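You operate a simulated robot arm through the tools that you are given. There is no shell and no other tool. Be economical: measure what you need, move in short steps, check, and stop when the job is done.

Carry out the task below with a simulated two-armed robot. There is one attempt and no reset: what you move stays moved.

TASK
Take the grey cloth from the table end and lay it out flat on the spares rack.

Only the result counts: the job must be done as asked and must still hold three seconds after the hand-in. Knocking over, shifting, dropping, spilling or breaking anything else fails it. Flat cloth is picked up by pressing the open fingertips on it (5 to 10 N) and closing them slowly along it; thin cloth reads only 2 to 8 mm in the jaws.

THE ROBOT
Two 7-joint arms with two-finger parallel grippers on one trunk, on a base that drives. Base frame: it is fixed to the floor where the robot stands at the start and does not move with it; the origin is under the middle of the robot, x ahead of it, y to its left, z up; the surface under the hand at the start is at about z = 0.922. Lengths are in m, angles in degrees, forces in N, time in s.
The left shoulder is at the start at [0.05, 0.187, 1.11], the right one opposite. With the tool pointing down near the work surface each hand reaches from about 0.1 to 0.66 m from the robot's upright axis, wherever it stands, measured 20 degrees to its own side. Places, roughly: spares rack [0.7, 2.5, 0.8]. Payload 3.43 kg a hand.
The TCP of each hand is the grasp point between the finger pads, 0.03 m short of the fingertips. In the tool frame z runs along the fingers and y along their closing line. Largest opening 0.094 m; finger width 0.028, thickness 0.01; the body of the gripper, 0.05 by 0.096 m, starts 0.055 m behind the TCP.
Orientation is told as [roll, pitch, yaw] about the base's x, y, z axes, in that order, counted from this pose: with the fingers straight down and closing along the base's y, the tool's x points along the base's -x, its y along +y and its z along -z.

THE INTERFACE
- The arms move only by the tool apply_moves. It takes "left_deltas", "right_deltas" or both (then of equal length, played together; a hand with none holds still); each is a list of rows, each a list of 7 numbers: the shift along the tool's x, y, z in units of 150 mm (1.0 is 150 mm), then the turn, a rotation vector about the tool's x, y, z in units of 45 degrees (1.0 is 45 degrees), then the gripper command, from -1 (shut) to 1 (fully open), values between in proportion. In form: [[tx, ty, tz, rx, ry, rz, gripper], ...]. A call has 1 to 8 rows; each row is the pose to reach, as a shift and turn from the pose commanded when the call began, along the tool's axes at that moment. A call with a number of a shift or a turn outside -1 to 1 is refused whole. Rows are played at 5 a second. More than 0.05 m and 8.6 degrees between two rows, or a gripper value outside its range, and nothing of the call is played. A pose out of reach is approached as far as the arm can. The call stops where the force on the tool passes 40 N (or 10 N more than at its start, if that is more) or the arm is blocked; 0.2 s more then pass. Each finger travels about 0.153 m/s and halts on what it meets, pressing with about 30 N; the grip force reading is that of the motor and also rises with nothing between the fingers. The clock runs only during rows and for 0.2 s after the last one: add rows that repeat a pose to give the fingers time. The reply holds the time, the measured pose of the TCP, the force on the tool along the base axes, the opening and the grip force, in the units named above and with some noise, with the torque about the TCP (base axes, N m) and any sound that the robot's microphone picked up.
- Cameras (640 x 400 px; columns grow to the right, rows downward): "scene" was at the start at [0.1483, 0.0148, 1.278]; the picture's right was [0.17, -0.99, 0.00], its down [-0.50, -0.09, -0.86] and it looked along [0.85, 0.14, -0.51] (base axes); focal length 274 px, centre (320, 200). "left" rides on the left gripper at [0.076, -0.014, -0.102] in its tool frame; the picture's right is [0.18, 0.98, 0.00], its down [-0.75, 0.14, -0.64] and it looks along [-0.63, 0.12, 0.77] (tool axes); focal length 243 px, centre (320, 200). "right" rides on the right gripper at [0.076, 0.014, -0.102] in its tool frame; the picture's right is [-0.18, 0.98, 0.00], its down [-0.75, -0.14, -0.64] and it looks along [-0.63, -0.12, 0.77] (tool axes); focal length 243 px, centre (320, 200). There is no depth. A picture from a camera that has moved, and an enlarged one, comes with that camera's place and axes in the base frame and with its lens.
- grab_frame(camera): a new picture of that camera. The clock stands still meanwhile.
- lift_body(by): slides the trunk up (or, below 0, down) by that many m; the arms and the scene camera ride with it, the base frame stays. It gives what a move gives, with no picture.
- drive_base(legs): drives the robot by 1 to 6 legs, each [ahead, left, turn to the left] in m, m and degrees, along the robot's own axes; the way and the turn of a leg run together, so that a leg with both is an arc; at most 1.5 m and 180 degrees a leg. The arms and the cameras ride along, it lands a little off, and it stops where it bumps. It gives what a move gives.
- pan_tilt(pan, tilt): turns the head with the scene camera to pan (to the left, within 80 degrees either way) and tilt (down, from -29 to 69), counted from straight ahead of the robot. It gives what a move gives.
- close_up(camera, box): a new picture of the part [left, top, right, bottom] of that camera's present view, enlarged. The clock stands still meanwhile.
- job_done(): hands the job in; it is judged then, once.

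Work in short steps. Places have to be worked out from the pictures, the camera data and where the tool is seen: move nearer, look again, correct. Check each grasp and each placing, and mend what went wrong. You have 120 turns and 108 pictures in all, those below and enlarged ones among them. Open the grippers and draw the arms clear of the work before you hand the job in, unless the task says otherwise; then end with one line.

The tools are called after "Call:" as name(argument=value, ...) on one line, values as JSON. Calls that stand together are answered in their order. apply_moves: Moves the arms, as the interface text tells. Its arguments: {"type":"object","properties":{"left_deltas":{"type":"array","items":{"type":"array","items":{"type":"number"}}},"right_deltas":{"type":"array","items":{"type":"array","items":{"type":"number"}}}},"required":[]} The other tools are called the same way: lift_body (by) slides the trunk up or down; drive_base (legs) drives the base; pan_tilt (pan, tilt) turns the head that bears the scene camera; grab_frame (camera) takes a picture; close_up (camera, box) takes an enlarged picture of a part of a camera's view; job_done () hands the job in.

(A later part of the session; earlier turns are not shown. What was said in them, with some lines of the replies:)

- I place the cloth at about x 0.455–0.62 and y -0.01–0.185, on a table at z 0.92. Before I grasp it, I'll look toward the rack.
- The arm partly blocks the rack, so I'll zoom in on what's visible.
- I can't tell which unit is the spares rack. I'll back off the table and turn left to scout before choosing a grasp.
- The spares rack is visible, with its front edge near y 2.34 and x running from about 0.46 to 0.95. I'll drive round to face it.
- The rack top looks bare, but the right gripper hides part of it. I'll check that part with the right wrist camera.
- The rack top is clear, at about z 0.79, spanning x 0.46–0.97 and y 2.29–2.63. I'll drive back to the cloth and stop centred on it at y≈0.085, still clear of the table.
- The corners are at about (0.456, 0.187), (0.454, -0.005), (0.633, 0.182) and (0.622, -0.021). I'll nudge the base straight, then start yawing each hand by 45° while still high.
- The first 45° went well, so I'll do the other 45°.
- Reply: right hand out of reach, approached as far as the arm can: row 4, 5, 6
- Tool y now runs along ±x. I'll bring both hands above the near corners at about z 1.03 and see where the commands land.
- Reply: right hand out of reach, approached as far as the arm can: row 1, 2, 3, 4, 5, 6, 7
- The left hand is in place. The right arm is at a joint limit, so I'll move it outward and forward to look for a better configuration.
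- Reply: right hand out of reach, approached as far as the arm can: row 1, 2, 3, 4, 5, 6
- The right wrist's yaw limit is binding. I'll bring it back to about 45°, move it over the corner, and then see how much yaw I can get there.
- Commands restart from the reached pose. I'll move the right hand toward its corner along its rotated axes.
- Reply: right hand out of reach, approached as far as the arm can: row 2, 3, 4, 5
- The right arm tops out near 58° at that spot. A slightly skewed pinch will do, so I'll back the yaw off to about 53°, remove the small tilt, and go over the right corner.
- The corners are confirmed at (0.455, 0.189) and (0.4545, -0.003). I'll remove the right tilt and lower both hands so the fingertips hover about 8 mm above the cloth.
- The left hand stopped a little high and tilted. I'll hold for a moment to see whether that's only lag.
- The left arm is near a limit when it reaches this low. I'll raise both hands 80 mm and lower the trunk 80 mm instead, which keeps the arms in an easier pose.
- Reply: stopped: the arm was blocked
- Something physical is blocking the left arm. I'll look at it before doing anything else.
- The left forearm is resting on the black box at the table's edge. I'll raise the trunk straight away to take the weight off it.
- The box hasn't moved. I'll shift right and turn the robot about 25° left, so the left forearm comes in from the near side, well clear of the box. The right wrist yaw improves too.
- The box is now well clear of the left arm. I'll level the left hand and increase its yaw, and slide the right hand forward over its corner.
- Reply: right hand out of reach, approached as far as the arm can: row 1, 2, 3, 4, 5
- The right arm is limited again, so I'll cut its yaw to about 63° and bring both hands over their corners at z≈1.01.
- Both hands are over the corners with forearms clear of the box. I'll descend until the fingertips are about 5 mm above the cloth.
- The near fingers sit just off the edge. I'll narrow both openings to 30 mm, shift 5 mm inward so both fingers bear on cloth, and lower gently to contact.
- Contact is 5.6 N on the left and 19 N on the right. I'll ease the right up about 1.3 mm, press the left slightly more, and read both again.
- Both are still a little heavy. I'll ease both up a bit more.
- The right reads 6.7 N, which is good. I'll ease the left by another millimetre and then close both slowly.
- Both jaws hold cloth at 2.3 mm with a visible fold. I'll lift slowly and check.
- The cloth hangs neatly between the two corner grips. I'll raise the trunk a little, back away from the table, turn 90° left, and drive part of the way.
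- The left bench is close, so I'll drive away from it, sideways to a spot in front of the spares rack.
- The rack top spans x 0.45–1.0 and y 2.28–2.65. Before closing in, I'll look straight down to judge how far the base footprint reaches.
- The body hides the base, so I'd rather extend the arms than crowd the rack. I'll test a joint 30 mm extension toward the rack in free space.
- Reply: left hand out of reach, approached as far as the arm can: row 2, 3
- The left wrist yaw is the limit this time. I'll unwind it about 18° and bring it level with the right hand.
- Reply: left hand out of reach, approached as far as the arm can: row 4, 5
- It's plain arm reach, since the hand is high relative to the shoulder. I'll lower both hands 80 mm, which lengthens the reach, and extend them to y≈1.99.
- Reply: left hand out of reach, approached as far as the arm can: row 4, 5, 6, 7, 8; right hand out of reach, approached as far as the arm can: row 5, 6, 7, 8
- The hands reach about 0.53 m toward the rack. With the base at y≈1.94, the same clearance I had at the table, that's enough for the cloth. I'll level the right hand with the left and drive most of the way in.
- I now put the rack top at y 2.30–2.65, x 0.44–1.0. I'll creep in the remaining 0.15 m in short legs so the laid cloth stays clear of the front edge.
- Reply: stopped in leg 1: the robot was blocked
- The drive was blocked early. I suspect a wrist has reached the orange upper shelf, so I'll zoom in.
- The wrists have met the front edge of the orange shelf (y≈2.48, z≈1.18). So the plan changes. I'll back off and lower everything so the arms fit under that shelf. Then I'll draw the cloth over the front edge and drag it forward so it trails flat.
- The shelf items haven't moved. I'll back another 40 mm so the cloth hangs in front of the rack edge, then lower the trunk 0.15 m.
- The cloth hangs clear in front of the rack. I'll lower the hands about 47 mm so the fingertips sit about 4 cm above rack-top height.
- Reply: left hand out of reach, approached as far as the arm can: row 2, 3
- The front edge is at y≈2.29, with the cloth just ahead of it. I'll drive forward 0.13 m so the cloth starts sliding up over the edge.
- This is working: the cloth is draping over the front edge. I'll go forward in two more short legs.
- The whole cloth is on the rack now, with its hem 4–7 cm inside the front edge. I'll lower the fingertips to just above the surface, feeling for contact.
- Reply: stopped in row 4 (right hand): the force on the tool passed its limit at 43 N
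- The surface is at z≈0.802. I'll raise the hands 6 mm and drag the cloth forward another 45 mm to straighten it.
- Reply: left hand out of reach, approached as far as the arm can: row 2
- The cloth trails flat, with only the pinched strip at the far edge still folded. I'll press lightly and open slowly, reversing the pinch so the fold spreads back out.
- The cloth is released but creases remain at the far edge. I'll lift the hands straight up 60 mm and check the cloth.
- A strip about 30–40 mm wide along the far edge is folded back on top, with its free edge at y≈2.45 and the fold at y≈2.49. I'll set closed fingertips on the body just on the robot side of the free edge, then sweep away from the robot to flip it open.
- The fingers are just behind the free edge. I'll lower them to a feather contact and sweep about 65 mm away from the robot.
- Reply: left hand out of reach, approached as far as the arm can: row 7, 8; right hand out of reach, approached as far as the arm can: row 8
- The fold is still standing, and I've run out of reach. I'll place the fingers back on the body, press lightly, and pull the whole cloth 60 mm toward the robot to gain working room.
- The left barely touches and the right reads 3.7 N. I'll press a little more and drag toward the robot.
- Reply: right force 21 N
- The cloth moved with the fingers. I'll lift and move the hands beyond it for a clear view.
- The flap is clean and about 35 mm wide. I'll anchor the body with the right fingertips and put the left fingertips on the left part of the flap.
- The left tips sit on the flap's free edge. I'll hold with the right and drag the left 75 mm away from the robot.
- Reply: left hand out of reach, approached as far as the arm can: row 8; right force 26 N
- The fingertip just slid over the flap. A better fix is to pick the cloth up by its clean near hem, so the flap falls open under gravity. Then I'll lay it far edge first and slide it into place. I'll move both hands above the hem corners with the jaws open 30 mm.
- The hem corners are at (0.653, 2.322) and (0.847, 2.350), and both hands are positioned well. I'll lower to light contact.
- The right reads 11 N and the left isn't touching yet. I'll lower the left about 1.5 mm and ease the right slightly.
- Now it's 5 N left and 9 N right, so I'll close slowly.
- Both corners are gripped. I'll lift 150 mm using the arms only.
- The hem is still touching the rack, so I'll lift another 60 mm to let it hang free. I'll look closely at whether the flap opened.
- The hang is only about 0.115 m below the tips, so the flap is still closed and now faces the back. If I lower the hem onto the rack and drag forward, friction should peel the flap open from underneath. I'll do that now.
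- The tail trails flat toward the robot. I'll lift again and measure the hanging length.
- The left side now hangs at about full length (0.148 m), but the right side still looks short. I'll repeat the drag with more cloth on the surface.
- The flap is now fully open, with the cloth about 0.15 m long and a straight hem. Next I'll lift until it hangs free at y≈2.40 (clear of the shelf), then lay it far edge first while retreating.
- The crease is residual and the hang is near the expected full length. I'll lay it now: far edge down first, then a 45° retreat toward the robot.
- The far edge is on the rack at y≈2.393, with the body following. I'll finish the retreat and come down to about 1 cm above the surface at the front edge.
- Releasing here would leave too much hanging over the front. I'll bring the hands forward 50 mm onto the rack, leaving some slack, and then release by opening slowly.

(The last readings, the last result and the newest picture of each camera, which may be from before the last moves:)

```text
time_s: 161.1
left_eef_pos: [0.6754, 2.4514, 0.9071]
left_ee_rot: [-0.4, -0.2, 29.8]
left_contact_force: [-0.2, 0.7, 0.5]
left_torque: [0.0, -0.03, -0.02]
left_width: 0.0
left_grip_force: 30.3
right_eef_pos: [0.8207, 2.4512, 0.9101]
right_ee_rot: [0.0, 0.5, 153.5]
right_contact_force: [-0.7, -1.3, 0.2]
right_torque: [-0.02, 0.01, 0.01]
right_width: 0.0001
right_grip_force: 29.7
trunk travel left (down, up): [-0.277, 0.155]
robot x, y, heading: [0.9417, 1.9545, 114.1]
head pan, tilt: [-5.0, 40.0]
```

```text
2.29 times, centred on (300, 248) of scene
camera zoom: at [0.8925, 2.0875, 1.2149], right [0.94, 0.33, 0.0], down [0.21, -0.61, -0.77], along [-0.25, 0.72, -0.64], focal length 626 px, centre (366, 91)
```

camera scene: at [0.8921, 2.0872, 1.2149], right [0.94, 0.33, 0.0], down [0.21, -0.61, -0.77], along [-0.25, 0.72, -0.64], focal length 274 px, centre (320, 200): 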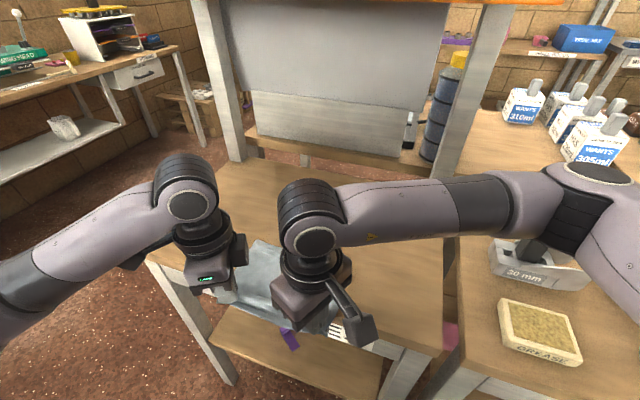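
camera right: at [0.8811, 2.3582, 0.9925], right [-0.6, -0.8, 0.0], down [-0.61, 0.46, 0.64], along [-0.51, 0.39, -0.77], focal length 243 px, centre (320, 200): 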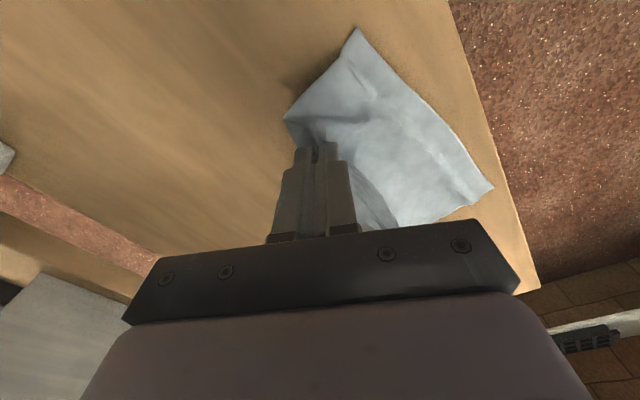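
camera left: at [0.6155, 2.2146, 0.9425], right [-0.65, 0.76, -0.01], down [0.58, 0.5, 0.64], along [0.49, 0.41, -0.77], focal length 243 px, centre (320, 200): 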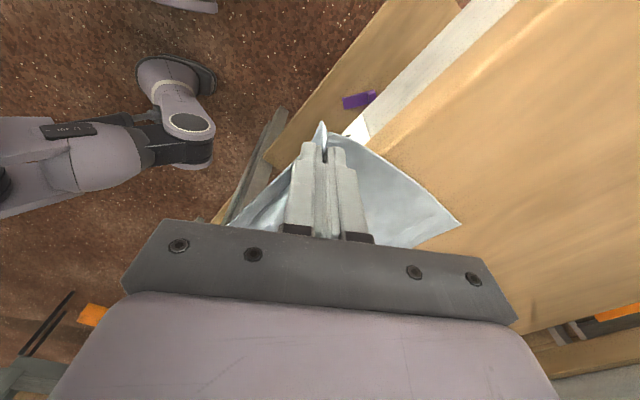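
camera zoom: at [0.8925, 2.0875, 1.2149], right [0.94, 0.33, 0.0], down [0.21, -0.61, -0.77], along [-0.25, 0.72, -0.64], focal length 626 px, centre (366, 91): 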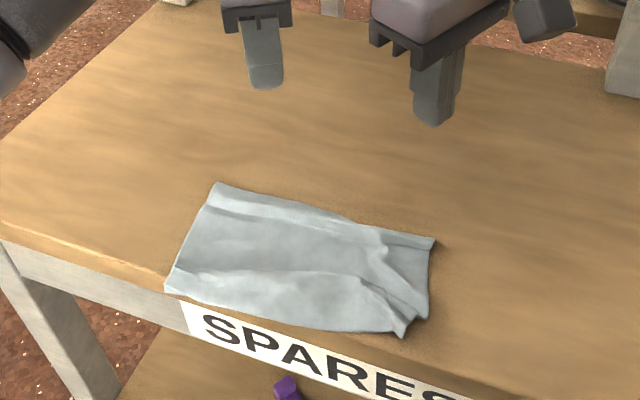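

The cloth is now right side up with no folded flaps, only slack ridges. I'll press the fingertips just inside the far edge and pull away from the robot to take up the slack.

Call:
apply_moves(left_deltas=[[0.147, -0.205, 0, 0, 0, 0, -1], [0.294, -0.41, 0, 0, 0, 0, -1], [0.294, -0.41, 0.2, 0, 0, 0, -1], [0.294, -0.41, 0.4, 0, 0, 0, -1], [0.294, -0.41, 0.485, 0, 0, 0, -1], [0.294, -0.41, 0.506, 0, 0, 0, -1], [0.294, -0.41, 0.506, 0, 0, 0, -1]], right_deltas=[[0.12, 0.21, 0, 0, 0, 0, -1], [0.235, 0.42, 0, 0, 0, 0, -1], [0.235, 0.42, 0.2, 0, 0, 0, -1], [0.235, 0.42, 0.4, 0, 0, 0, -1], [0.235, 0.42, 0.5, 0, 0, 0, -1], [0.235, 0.42, 0.522, 0, 0, 0, -1], [0.235, 0.42, 0.522, 0, 0, 0, -1]])

Call:
grab_frame(camera="left")

```text
time_s: 162.7
left_eef_pos: [0.6678, 2.3753, 0.8329]
left_ee_rot: [-0.5, -0.2, 30.1]
left_contact_force: [-0.5, 0.6, -0.6]
left_torque: [0.03, 0.02, 0.03]
left_width: 0.0
left_grip_force: 30.3
right_eef_pos: [0.8237, 2.3766, 0.8306]
right_ee_rot: [-0.2, 0.3, 153.4]
right_contact_force: [-0.2, -0.5, 4.3]
right_torque: [-0.01, -0.01, -0.01]
right_width: 0.0
right_grip_force: 30.1
trunk travel left (down, up): [-0.277, 0.155]
robot x, y, heading: [0.9451, 1.9528, 114.3]
head pan, tilt: [-5.0, 40.0]
```

```text
34 pictures are left
camera left: at [0.608, 2.3245, 0.9337], right [-0.65, 0.76, -0.01], down [0.58, 0.5, 0.64], along [0.49, 0.41, -0.77], focal length 243 px, centre (320, 200)
```

left: 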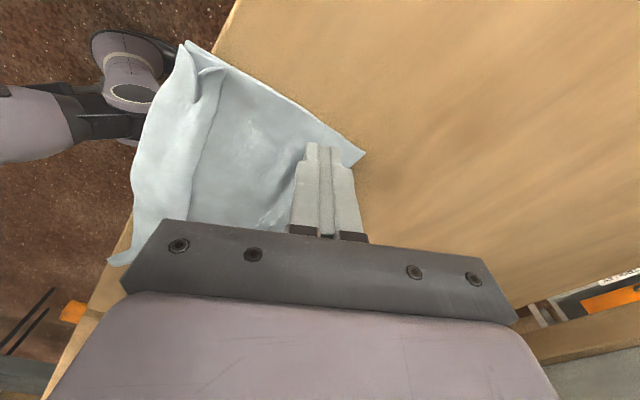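

The placement is good, just inside the far edge. I'll press to around 8–12 N and drag 95 mm away.

Call:
apply_moves(left_deltas=[[0, 0, 0.018, 0, 0, 0, -1], [-0.045, 0.078, 0.02, 0, 0, 0, -1], [-0.09, 0.157, 0.02, 0, 0, 0, -1], [-0.136, 0.235, 0.02, 0, 0, 0, -1], [-0.181, 0.313, 0.02, 0, 0, 0, -1], [-0.226, 0.391, 0.02, 0, 0, 0, -1], [-0.272, 0.47, 0.02, 0, 0, 0, -1], [-0.317, 0.548, 0.02, 0, 0, 0, -1]], right_deltas=[[0, 0, 0.006, 0, 0, 0, -1], [-0.04, -0.081, 0.006, 0, 0, 0, -1], [-0.081, -0.162, 0.006, 0, 0, 0, -1], [-0.122, -0.243, 0.006, 0, 0, 0, -1], [-0.162, -0.323, 0.006, 0, 0, 0, -1], [-0.203, -0.404, 0.006, 0, 0, 0, -1], [-0.243, -0.485, 0.006, 0, 0, 0, -1], [-0.284, -0.566, 0.006, 0, 0, 0, -1]])

Call:
close_up(camera="scene", box=[160, 160, 440, 335])

```text
time_s: 164.5
left_eef_pos: [0.6684, 2.4688, 0.831]
left_ee_rot: [-0.2, -0.3, 30.0]
left_contact_force: [0.8, -5.5, 16.1]
left_torque: [-0.11, 0.04, 0.03]
left_width: 0.0001
left_grip_force: 29.6
right_eef_pos: [0.8251, 2.4714, 0.8319]
right_ee_rot: [-0.2, 0.2, 153.4]
right_contact_force: [-0.5, -1.9, 6.4]
right_torque: [-0.07, -0.05, 0.0]
right_width: 0.0
right_grip_force: 29.5
trunk travel left (down, up): [-0.277, 0.155]
robot x, y, heading: [0.939, 1.9549, 114.2]
head pan, tilt: [-5.0, 40.0]
```

```text
2.29 times, centred on (300, 248) of scene
camera zoom: at [0.8931, 2.0848, 1.2154], right [0.94, 0.33, 0.0], down [0.21, -0.6, -0.77], along [-0.25, 0.72, -0.64], focal length 626 px, centre (366, 91)
```

zoom: 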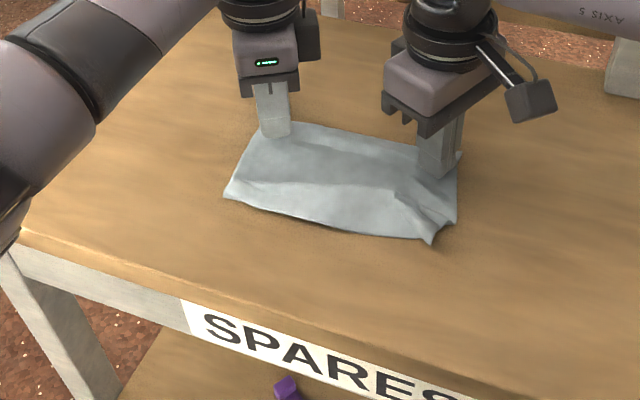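

The whole cloth slid as one, so the slack is still there. I'll hold the far-left corner with the left hand and stretch the near-right corner toward the robot with the right.

Call:
apply_moves(left_deltas=[[0, 0, 0, 0, 0, 0, -1], [0, 0, 0, 0, 0, 0, -1], [0, 0, 0, 0, 0, 0, -1], [0, 0, 0, 0, 0, 0, -1], [0, 0, 0, 0, 0, 0, -1], [0, 0, 0, 0, 0, 0, -1], [0, 0, 0, 0, 0, 0, -1], [0, 0, 0, 0, 0, 0, -1]], right_deltas=[[0, 0, -0.2, 0, 0, 0, -1], [0.13, 0.2, -0.25, 0, 0, 0, -1], [0.255, 0.405, -0.2, 0, 0, 0, -1], [0.255, 0.405, -0.05, 0, 0, 0, -1], [0.255, 0.405, 0.006, 0, 0, 0, -1], [0.34, 0.53, 0.006, 0, 0, 0, -1], [0.42, 0.65, 0.006, 0, 0, 0, -1], [0.497, 0.768, 0.006, 0, 0, 0, -1]])

Call:
close_up(camera="scene", box=[160, 160, 440, 335])

```text
time_s: 166.3
left_eef_pos: [0.6666, 2.4685, 0.8298]
left_ee_rot: [-0.2, -0.2, 30.1]
left_contact_force: [1.2, 2.5, 18.4]
left_torque: [0.08, 0.12, -0.02]
left_width: 0.0
left_grip_force: 30.1
right_eef_pos: [0.8384, 2.3353, 0.8319]
right_ee_rot: [-0.4, -0.1, 153.2]
right_contact_force: [-1.6, 9.0, 28.8]
right_torque: [0.43, -0.02, 0.06]
right_width: 0.0
right_grip_force: 29.8
trunk travel left (down, up): [-0.277, 0.155]
robot x, y, heading: [0.945, 1.9547, 114.1]
head pan, tilt: [-5.0, 40.0]
```

```text
2.29 times, centred on (300, 248) of scene
camera zoom: at [0.8933, 2.0852, 1.2156], right [0.94, 0.33, 0.0], down [0.21, -0.61, -0.77], along [-0.25, 0.72, -0.64], focal length 626 px, centre (366, 91)
```

zoom: 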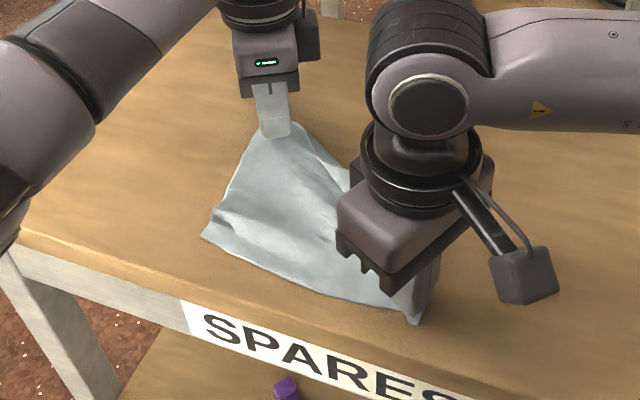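

It's stretching. I'll lift the right hand out to the side to see the result while the left holds.

Call:
apply_moves(right_deltas=[[0, 0, -0.2, 0, 0, 0, -1], [0, 0, -0.4, 0, 0, 0, -1], [-0.1, -0.25, -0.45, 0, 0, 0, -1], [-0.2, -0.5, -0.45, 0, 0, 0, -1], [-0.3, -0.8, -0.45, 0, 0, 0, -1]])

Call:
close_up(camera="scene", box=[160, 160, 440, 335])

```text
time_s: 167.5
left_eef_pos: [0.6674, 2.468, 0.8305]
left_ee_rot: [-0.3, -0.2, 30.0]
left_contact_force: [4.2, 0.0, 20.6]
left_torque: [0.0, 0.06, -0.04]
left_width: 0.0
left_grip_force: 30.0
right_eef_pos: [0.8519, 2.462, 0.8975]
right_ee_rot: [-0.2, 0.2, 153.4]
right_contact_force: [-0.3, -0.4, 0.3]
right_torque: [0.02, 0.03, 0.02]
right_width: 0.0
right_grip_force: 30.1
trunk travel left (down, up): [-0.277, 0.155]
robot x, y, heading: [0.9439, 1.953, 114.2]
head pan, tilt: [-5.0, 40.0]
```

```text
2.29 times, centred on (300, 248) of scene
camera zoom: at [0.8933, 2.0855, 1.2153], right [0.94, 0.33, 0.0], down [0.21, -0.61, -0.77], along [-0.25, 0.72, -0.64], focal length 626 px, centre (366, 91)
```

zoom: 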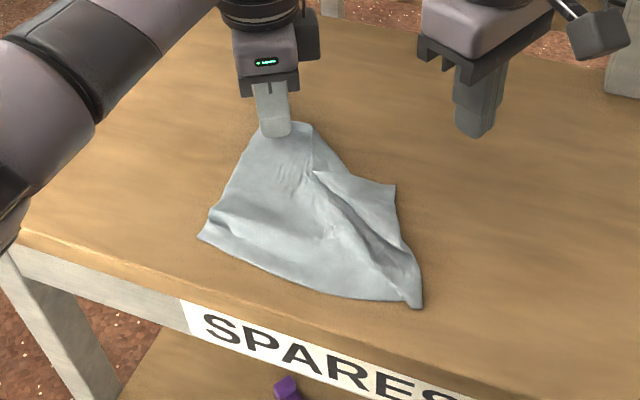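

The far-right corner lags at about (0.798, 2.436). With the left still holding, I'll press the right tips there and drag the corner outward and away.

Call:
apply_moves(right_deltas=[[-0.15, 0.2, 0.05, 0, 0, 0, -1], [-0.292, 0.43, 0.15, 0, 0, 0, -1], [-0.292, 0.43, 0.38, 0, 0, 0, -1], [-0.292, 0.43, 0.44, 0, 0, 0, -1], [-0.24, 0.3, 0.44, 0, 0, 0, -1], [-0.18, 0.15, 0.44, 0, 0, 0, -1], [-0.113, -0.018, 0.44, 0, 0, 0, -1]])

Call:
close_up(camera="scene", box=[160, 160, 440, 335])

```text
time_s: 169.1
left_eef_pos: [0.6678, 2.4684, 0.8309]
left_ee_rot: [-0.3, -0.2, 30.0]
left_contact_force: [4.5, 2.3, 21.1]
left_torque: [0.07, 0.01, -0.07]
left_width: 0.0002
left_grip_force: 30.3
right_eef_pos: [0.8386, 2.4713, 0.8319]
right_ee_rot: [-0.2, 0.3, 153.4]
right_contact_force: [-1.2, -0.6, 3.4]
right_torque: [0.0, 0.07, -0.01]
right_width: 0.0002
right_grip_force: 29.7
trunk travel left (down, up): [-0.277, 0.155]
robot x, y, heading: [0.9439, 1.9561, 114.4]
head pan, tilt: [-5.0, 40.0]
```

```text
2.29 times, centred on (300, 248) of scene
camera zoom: at [0.8932, 2.0854, 1.2153], right [0.94, 0.33, 0.0], down [0.21, -0.61, -0.77], along [-0.25, 0.72, -0.64], focal length 626 px, centre (366, 91)
```

zoom: 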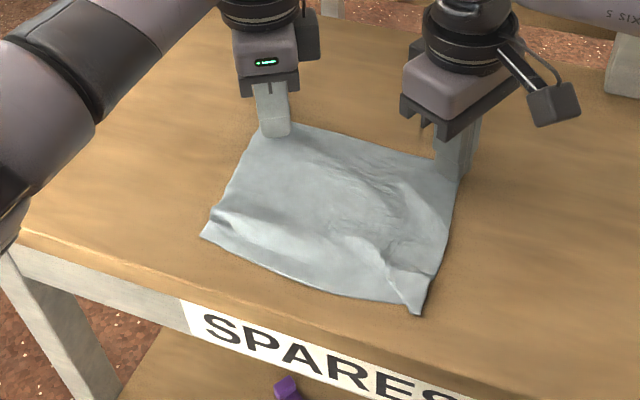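

That's a big improvement. Next I'll anchor the far-right corner with the right hand and pull the near-left corner toward the robot and outward with the left.

Call:
apply_moves(left_deltas=[[0, 0, -0.2, 0, 0, 0, -1], [0.1, -0.25, -0.25, 0, 0, 0, -1], [0.2, -0.48, -0.25, 0, 0, 0, -1], [0.318, -0.712, -0.2, 0, 0, 0, -1], [0.318, -0.712, -0.05, 0, 0, 0, -1], [0.318, -0.712, -0.003, 0, 0, 0, -1], [0.395, -0.765, -0.003, 0, 0, 0, -1], [0.471, -0.815, -0.003, 0, 0, 0, -1]], right_deltas=[[0, 0, 0.01, 0, 0, 0, -1], [0, 0, 0.01, 0, 0, 0, -1], [0, 0, 0.01, 0, 0, 0, -1], [0, 0, 0.01, 0, 0, 0, -1], [0, 0, 0.01, 0, 0, 0, -1], [0, 0, 0.01, 0, 0, 0, -1], [0, 0, 0.01, 0, 0, 0, -1], [0, 0, 0.01, 0, 0, 0, -1]])

Call:
close_up(camera="scene", box=[160, 160, 440, 335])

```text
time_s: 170.9
left_eef_pos: [0.6685, 2.3284, 0.8312]
left_ee_rot: [-0.3, -0.3, 30.0]
left_contact_force: [1.5, 2.3, 6.8]
left_torque: [0.06, 0.01, -0.02]
left_width: 0.0001
left_grip_force: 30.2
right_eef_pos: [0.8391, 2.473, 0.8314]
right_ee_rot: [-0.3, 0.0, 153.4]
right_contact_force: [-1.6, 0.5, 23.0]
right_torque: [-0.01, 0.1, 0.02]
right_width: 0.0
right_grip_force: 30.5
trunk travel left (down, up): [-0.277, 0.155]
robot x, y, heading: [0.9447, 1.9537, 114.2]
head pan, tilt: [-5.0, 40.0]
```

```text
2.29 times, centred on (300, 248) of scene
camera zoom: at [0.8929, 2.0853, 1.2154], right [0.94, 0.33, 0.0], down [0.21, -0.61, -0.77], along [-0.25, 0.72, -0.64], focal length 626 px, centre (366, 91)
```

zoom: 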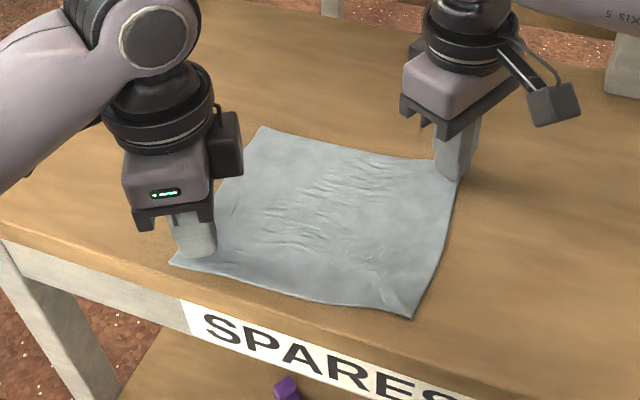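

That's nearly flat. Only a slight crease remains near the near-right corner, so I'll hold near-left and ease that corner outward with the right.

Call:
apply_moves(left_deltas=[[0, 0, 0.003, 0, 0, 0, -1], [0, 0, 0.003, 0, 0, 0, -1], [0, 0, 0.003, 0, 0, 0, -1], [0, 0, 0.003, 0, 0, 0, -1], [0, 0, 0.003, 0, 0, 0, -1], [0, 0, 0.003, 0, 0, 0, -1], [0, 0, 0.003, 0, 0, 0, -1], [0, 0, 0.003, 0, 0, 0, -1]], right_deltas=[[0, 0, -0.2, 0, 0, 0, -1], [0.1, 0.25, -0.25, 0, 0, 0, -1], [0.2, 0.5, -0.25, 0, 0, 0, -1], [0.338, 0.75, -0.2, 0, 0, 0, -1], [0.338, 0.807, -0.05, 0, 0, 0, -1], [0.338, 0.807, -0.005, 0, 0, 0, -1], [0.39, 0.805, -0.005, 0, 0, 0, -1], [0.439, 0.802, -0.005, 0, 0, 0, -1]])

Call:
apply_moves(left_deltas=[[0, 0, -0.15, 0, 0, 0, -1], [0, 0, -0.4, 0, 0, 0, -1], [0.1, 0, -0.65, 0, 0, 0, -1], [0.2, -0.2, -0.65, 0, 0, 0, -1], [0.3, -0.45, -0.65, 0, 0, 0, -1]], right_deltas=[[0, 0, -0.15, 0, 0, 0, -1], [0, 0, -0.4, 0, 0, 0, -1], [0.1, 0, -0.65, 0, 0, 0, -1], [0.2, 0.2, -0.65, 0, 0, 0, -1], [0.3, 0.45, -0.65, 0, 0, 0, -1]])

Call:
grab_frame(camera="scene")

```text
time_s: 172.7
left_eef_pos: [0.6687, 2.3288, 0.8313]
left_ee_rot: [-0.2, -0.2, 30.0]
left_contact_force: [3.5, -1.3, 26.3]
left_torque: [-0.11, 0.05, -0.01]
left_width: 0.0002
left_grip_force: 29.9
right_eef_pos: [0.8432, 2.3355, 0.8315]
right_ee_rot: [-0.2, 0.2, 153.4]
right_contact_force: [-4.2, 1.5, 5.2]
right_torque: [-0.01, 0.11, -0.02]
right_width: 0.0003
right_grip_force: 29.9
trunk travel left (down, up): [-0.277, 0.155]
robot x, y, heading: [0.9403, 1.9546, 114.2]
head pan, tilt: [-5.0, 40.0]
```

```text
time_s: 173.9
left_eef_pos: [0.6605, 2.2471, 0.9263]
left_ee_rot: [-0.5, -0.2, 30.1]
left_contact_force: [-0.2, -1.0, 0.2]
left_torque: [0.02, 0.04, 0.0]
left_width: 0.0
left_grip_force: 29.7
right_eef_pos: [0.8533, 2.2567, 0.9277]
right_ee_rot: [-0.2, 0.5, 153.5]
right_contact_force: [-0.4, 0.3, -0.6]
right_torque: [0.02, -0.01, 0.0]
right_width: 0.0001
right_grip_force: 29.5
trunk travel left (down, up): [-0.277, 0.155]
robot x, y, heading: [0.9405, 1.9528, 114.1]
head pan, tilt: [-5.0, 40.0]
```

```text
28 pictures are left
camera scene: at [0.8919, 2.0869, 1.215], right [0.94, 0.33, 0.0], down [0.21, -0.61, -0.77], along [-0.25, 0.72, -0.64], focal length 274 px, centre (320, 200)
```

scene: 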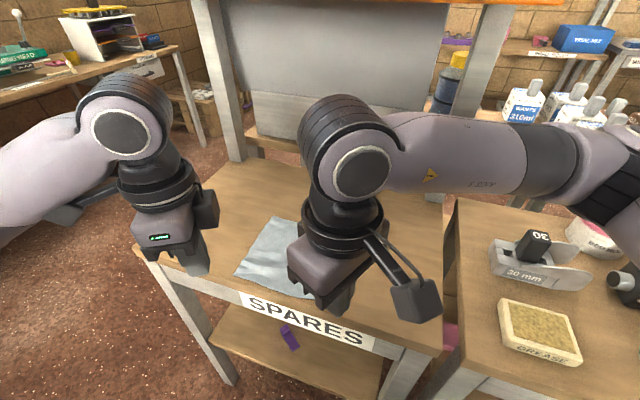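

Both hands are clear above the rack. I'll back the robot away 0.3 m and inspect the cloth.

Call:
drive_base(legs=[[-0.274, 0.123, 0]])

Call:
grab_frame(camera="scene")

```text
time_s: 175.9
left_eef_pos: [0.6631, 1.9462, 0.9272]
left_ee_rot: [-0.5, -0.1, 30.2]
left_contact_force: [0.1, 0.3, 0.4]
left_torque: [0.02, 0.0, 0.03]
left_width: 0.0002
left_grip_force: 29.9
right_eef_pos: [0.8554, 1.9545, 0.9289]
right_ee_rot: [-0.2, 0.3, 153.5]
right_contact_force: [-0.3, -0.2, 0.4]
right_torque: [-0.01, 0.0, -0.01]
right_width: 0.0
right_grip_force: 30.4
trunk travel left (down, up): [-0.277, 0.155]
robot x, y, heading: [0.9447, 1.6527, 114.2]
head pan, tilt: [-5.0, 40.0]
```

```text
27 pictures are left
camera scene: at [0.8945, 1.7849, 1.215], right [0.94, 0.33, 0.0], down [0.21, -0.61, -0.77], along [-0.25, 0.72, -0.64], focal length 274 px, centre (320, 200)
```

scene: 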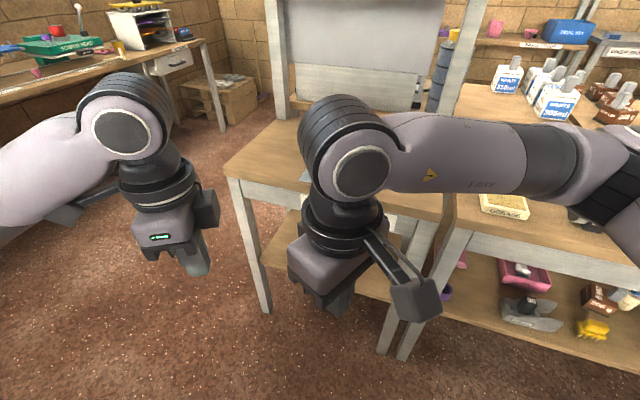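

The right arm hides the cloth. I'm well clear of the rack, so I'll raise the trunk, open the grippers, and move the right hand aside for a clear look.

Call:
lift_body(by=0.15)

Call:
apply_moves(left_deltas=[[0, 0, 0, 0, 0, 0, 0], [0, 0, 0, 0, 0, 0, 1], [0, 0, 0, 0, 0, 0, 1], [0, 0, 0, 0, 0, 0, 1], [0, 0, 0, 0, 0, 0, 1]], right_deltas=[[0.2, 0, 0, 0, 0, 0, 0], [0.4, 0, 0, 0, 0, 0, 1], [0.6, 0, 0.1, 0, 0, 0, 1], [0.8, 0, 0.2, 0, 0, 0, 1], [1, 0, 0.3, 0, 0, 0, 1]])

Call:
grab_frame(camera="scene")

```text
time_s: 177.7
left_eef_pos: [0.6634, 1.9456, 1.0772]
left_ee_rot: [-0.5, -0.2, 30.1]
left_contact_force: [0.3, -0.3, 0.4]
left_torque: [-0.03, 0.01, -0.04]
left_width: 0.0001
left_grip_force: 30.1
right_eef_pos: [0.8559, 1.9559, 1.0778]
right_ee_rot: [-0.1, 0.4, 153.5]
right_contact_force: [-0.7, -0.5, 0.8]
right_torque: [-0.04, 0.0, -0.01]
right_width: 0.0
right_grip_force: 30.4
trunk travel left (down, up): [-0.427, 0.005]
robot x, y, heading: [0.9457, 1.6532, 114.3]
head pan, tilt: [-5.0, 40.0]
```

```text
time_s: 178.6
left_eef_pos: [0.6635, 1.9473, 1.0782]
left_ee_rot: [-0.5, -0.2, 30.1]
left_contact_force: [-0.3, 0.3, 0.4]
left_torque: [-0.02, -0.03, -0.03]
left_width: 0.094
left_grip_force: 0.0
right_eef_pos: [0.9435, 1.9143, 1.0597]
right_ee_rot: [-0.1, -0.2, 152.2]
right_contact_force: [-0.3, 6.9, -1.8]
right_torque: [-0.59, 0.15, 0.45]
right_width: 0.0941
right_grip_force: 0.0
trunk travel left (down, up): [-0.427, 0.005]
robot x, y, heading: [0.945, 1.6504, 114.6]
head pan, tilt: [-5.0, 40.0]
stopped in row 4 (right hand): the force on the tool passed its limit at 97 N (the readings are from after the stop); the commanded pose is now the measured one
```

```text
26 pictures are left
camera scene: at [0.8944, 1.7853, 1.3649], right [0.94, 0.33, 0.0], down [0.21, -0.61, -0.77], along [-0.25, 0.72, -0.64], focal length 274 px, centre (320, 200)
```

scene: 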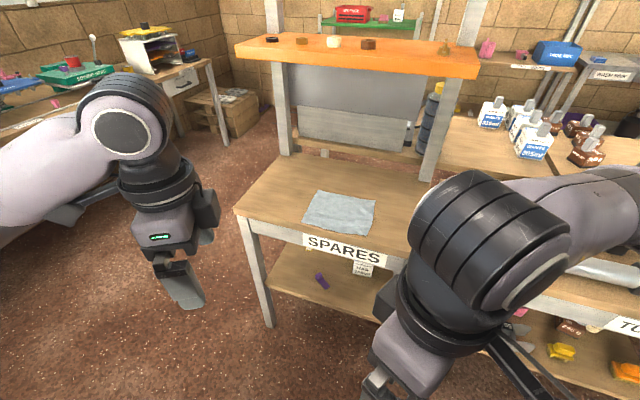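

The right hand bumped the robot's own body, and it has stopped there. The cloth and the shelf items are in view, so I'll zoom in.

Call:
close_up(camera="scene", box=[260, 160, 420, 260])

Call:
apply_moves(right_deltas=[[-0.1, -0.1, 0, 0, 0, 0, 1], [-0.2, -0.2, 0, 0, 0, 0, 1], [-0.2, -0.2, 0, 0, 0, 0, 1]])

```text
4.00 times, centred on (340, 210) of scene
camera zoom: at [0.8944, 1.7853, 1.3649], right [0.94, 0.33, 0.0], down [0.21, -0.61, -0.77], along [-0.25, 0.72, -0.64], focal length 1095 px, centre (240, 160)
```

zoom: 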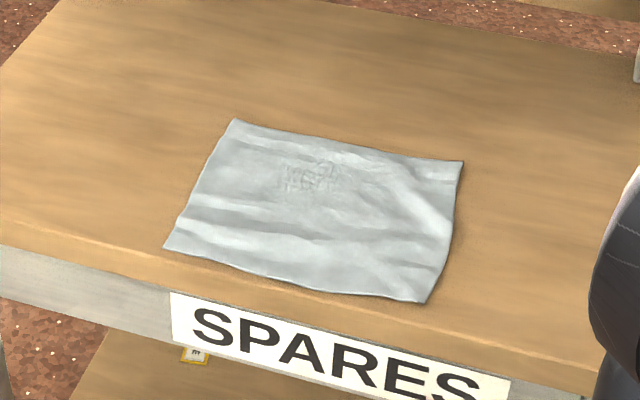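

```text
time_s: 179.4
left_eef_pos: [0.6645, 1.9455, 1.0778]
left_ee_rot: [-0.5, -0.4, 30.1]
left_contact_force: [-0.3, 0.1, 0.1]
left_torque: [-0.01, 0.0, -0.01]
left_width: 0.0938
left_grip_force: 0.1
right_eef_pos: [0.9318, 1.9544, 1.0596]
right_ee_rot: [-0.1, -0.2, 152.2]
right_contact_force: [-0.2, -0.6, 0.0]
right_torque: [-0.04, -0.01, 0.0]
right_width: 0.0941
right_grip_force: 0.1
trunk travel left (down, up): [-0.427, 0.005]
robot x, y, heading: [0.9498, 1.648, 114.4]
head pan, tilt: [-5.0, 40.0]
```

The cloth lies flat on the rack top at about 0.19 × 0.165 m, compared with about 0.19 × 0.17 m on the table. No edges are folded, it lies fully inside the rack's edges, and nothing else has moved. The grippers are open and the arms are clear, so I'm handing in.

Call:
job_done()

```text
The job is handed in.
```

The grey cloth is laid out on the spares rack with no folded edges and only slight ripples of a few millimetres. The grippers are open, the arms are clear, and I saw nothing else shifted, though an arm touched the black box at the table and the orange rack shelf along the way.
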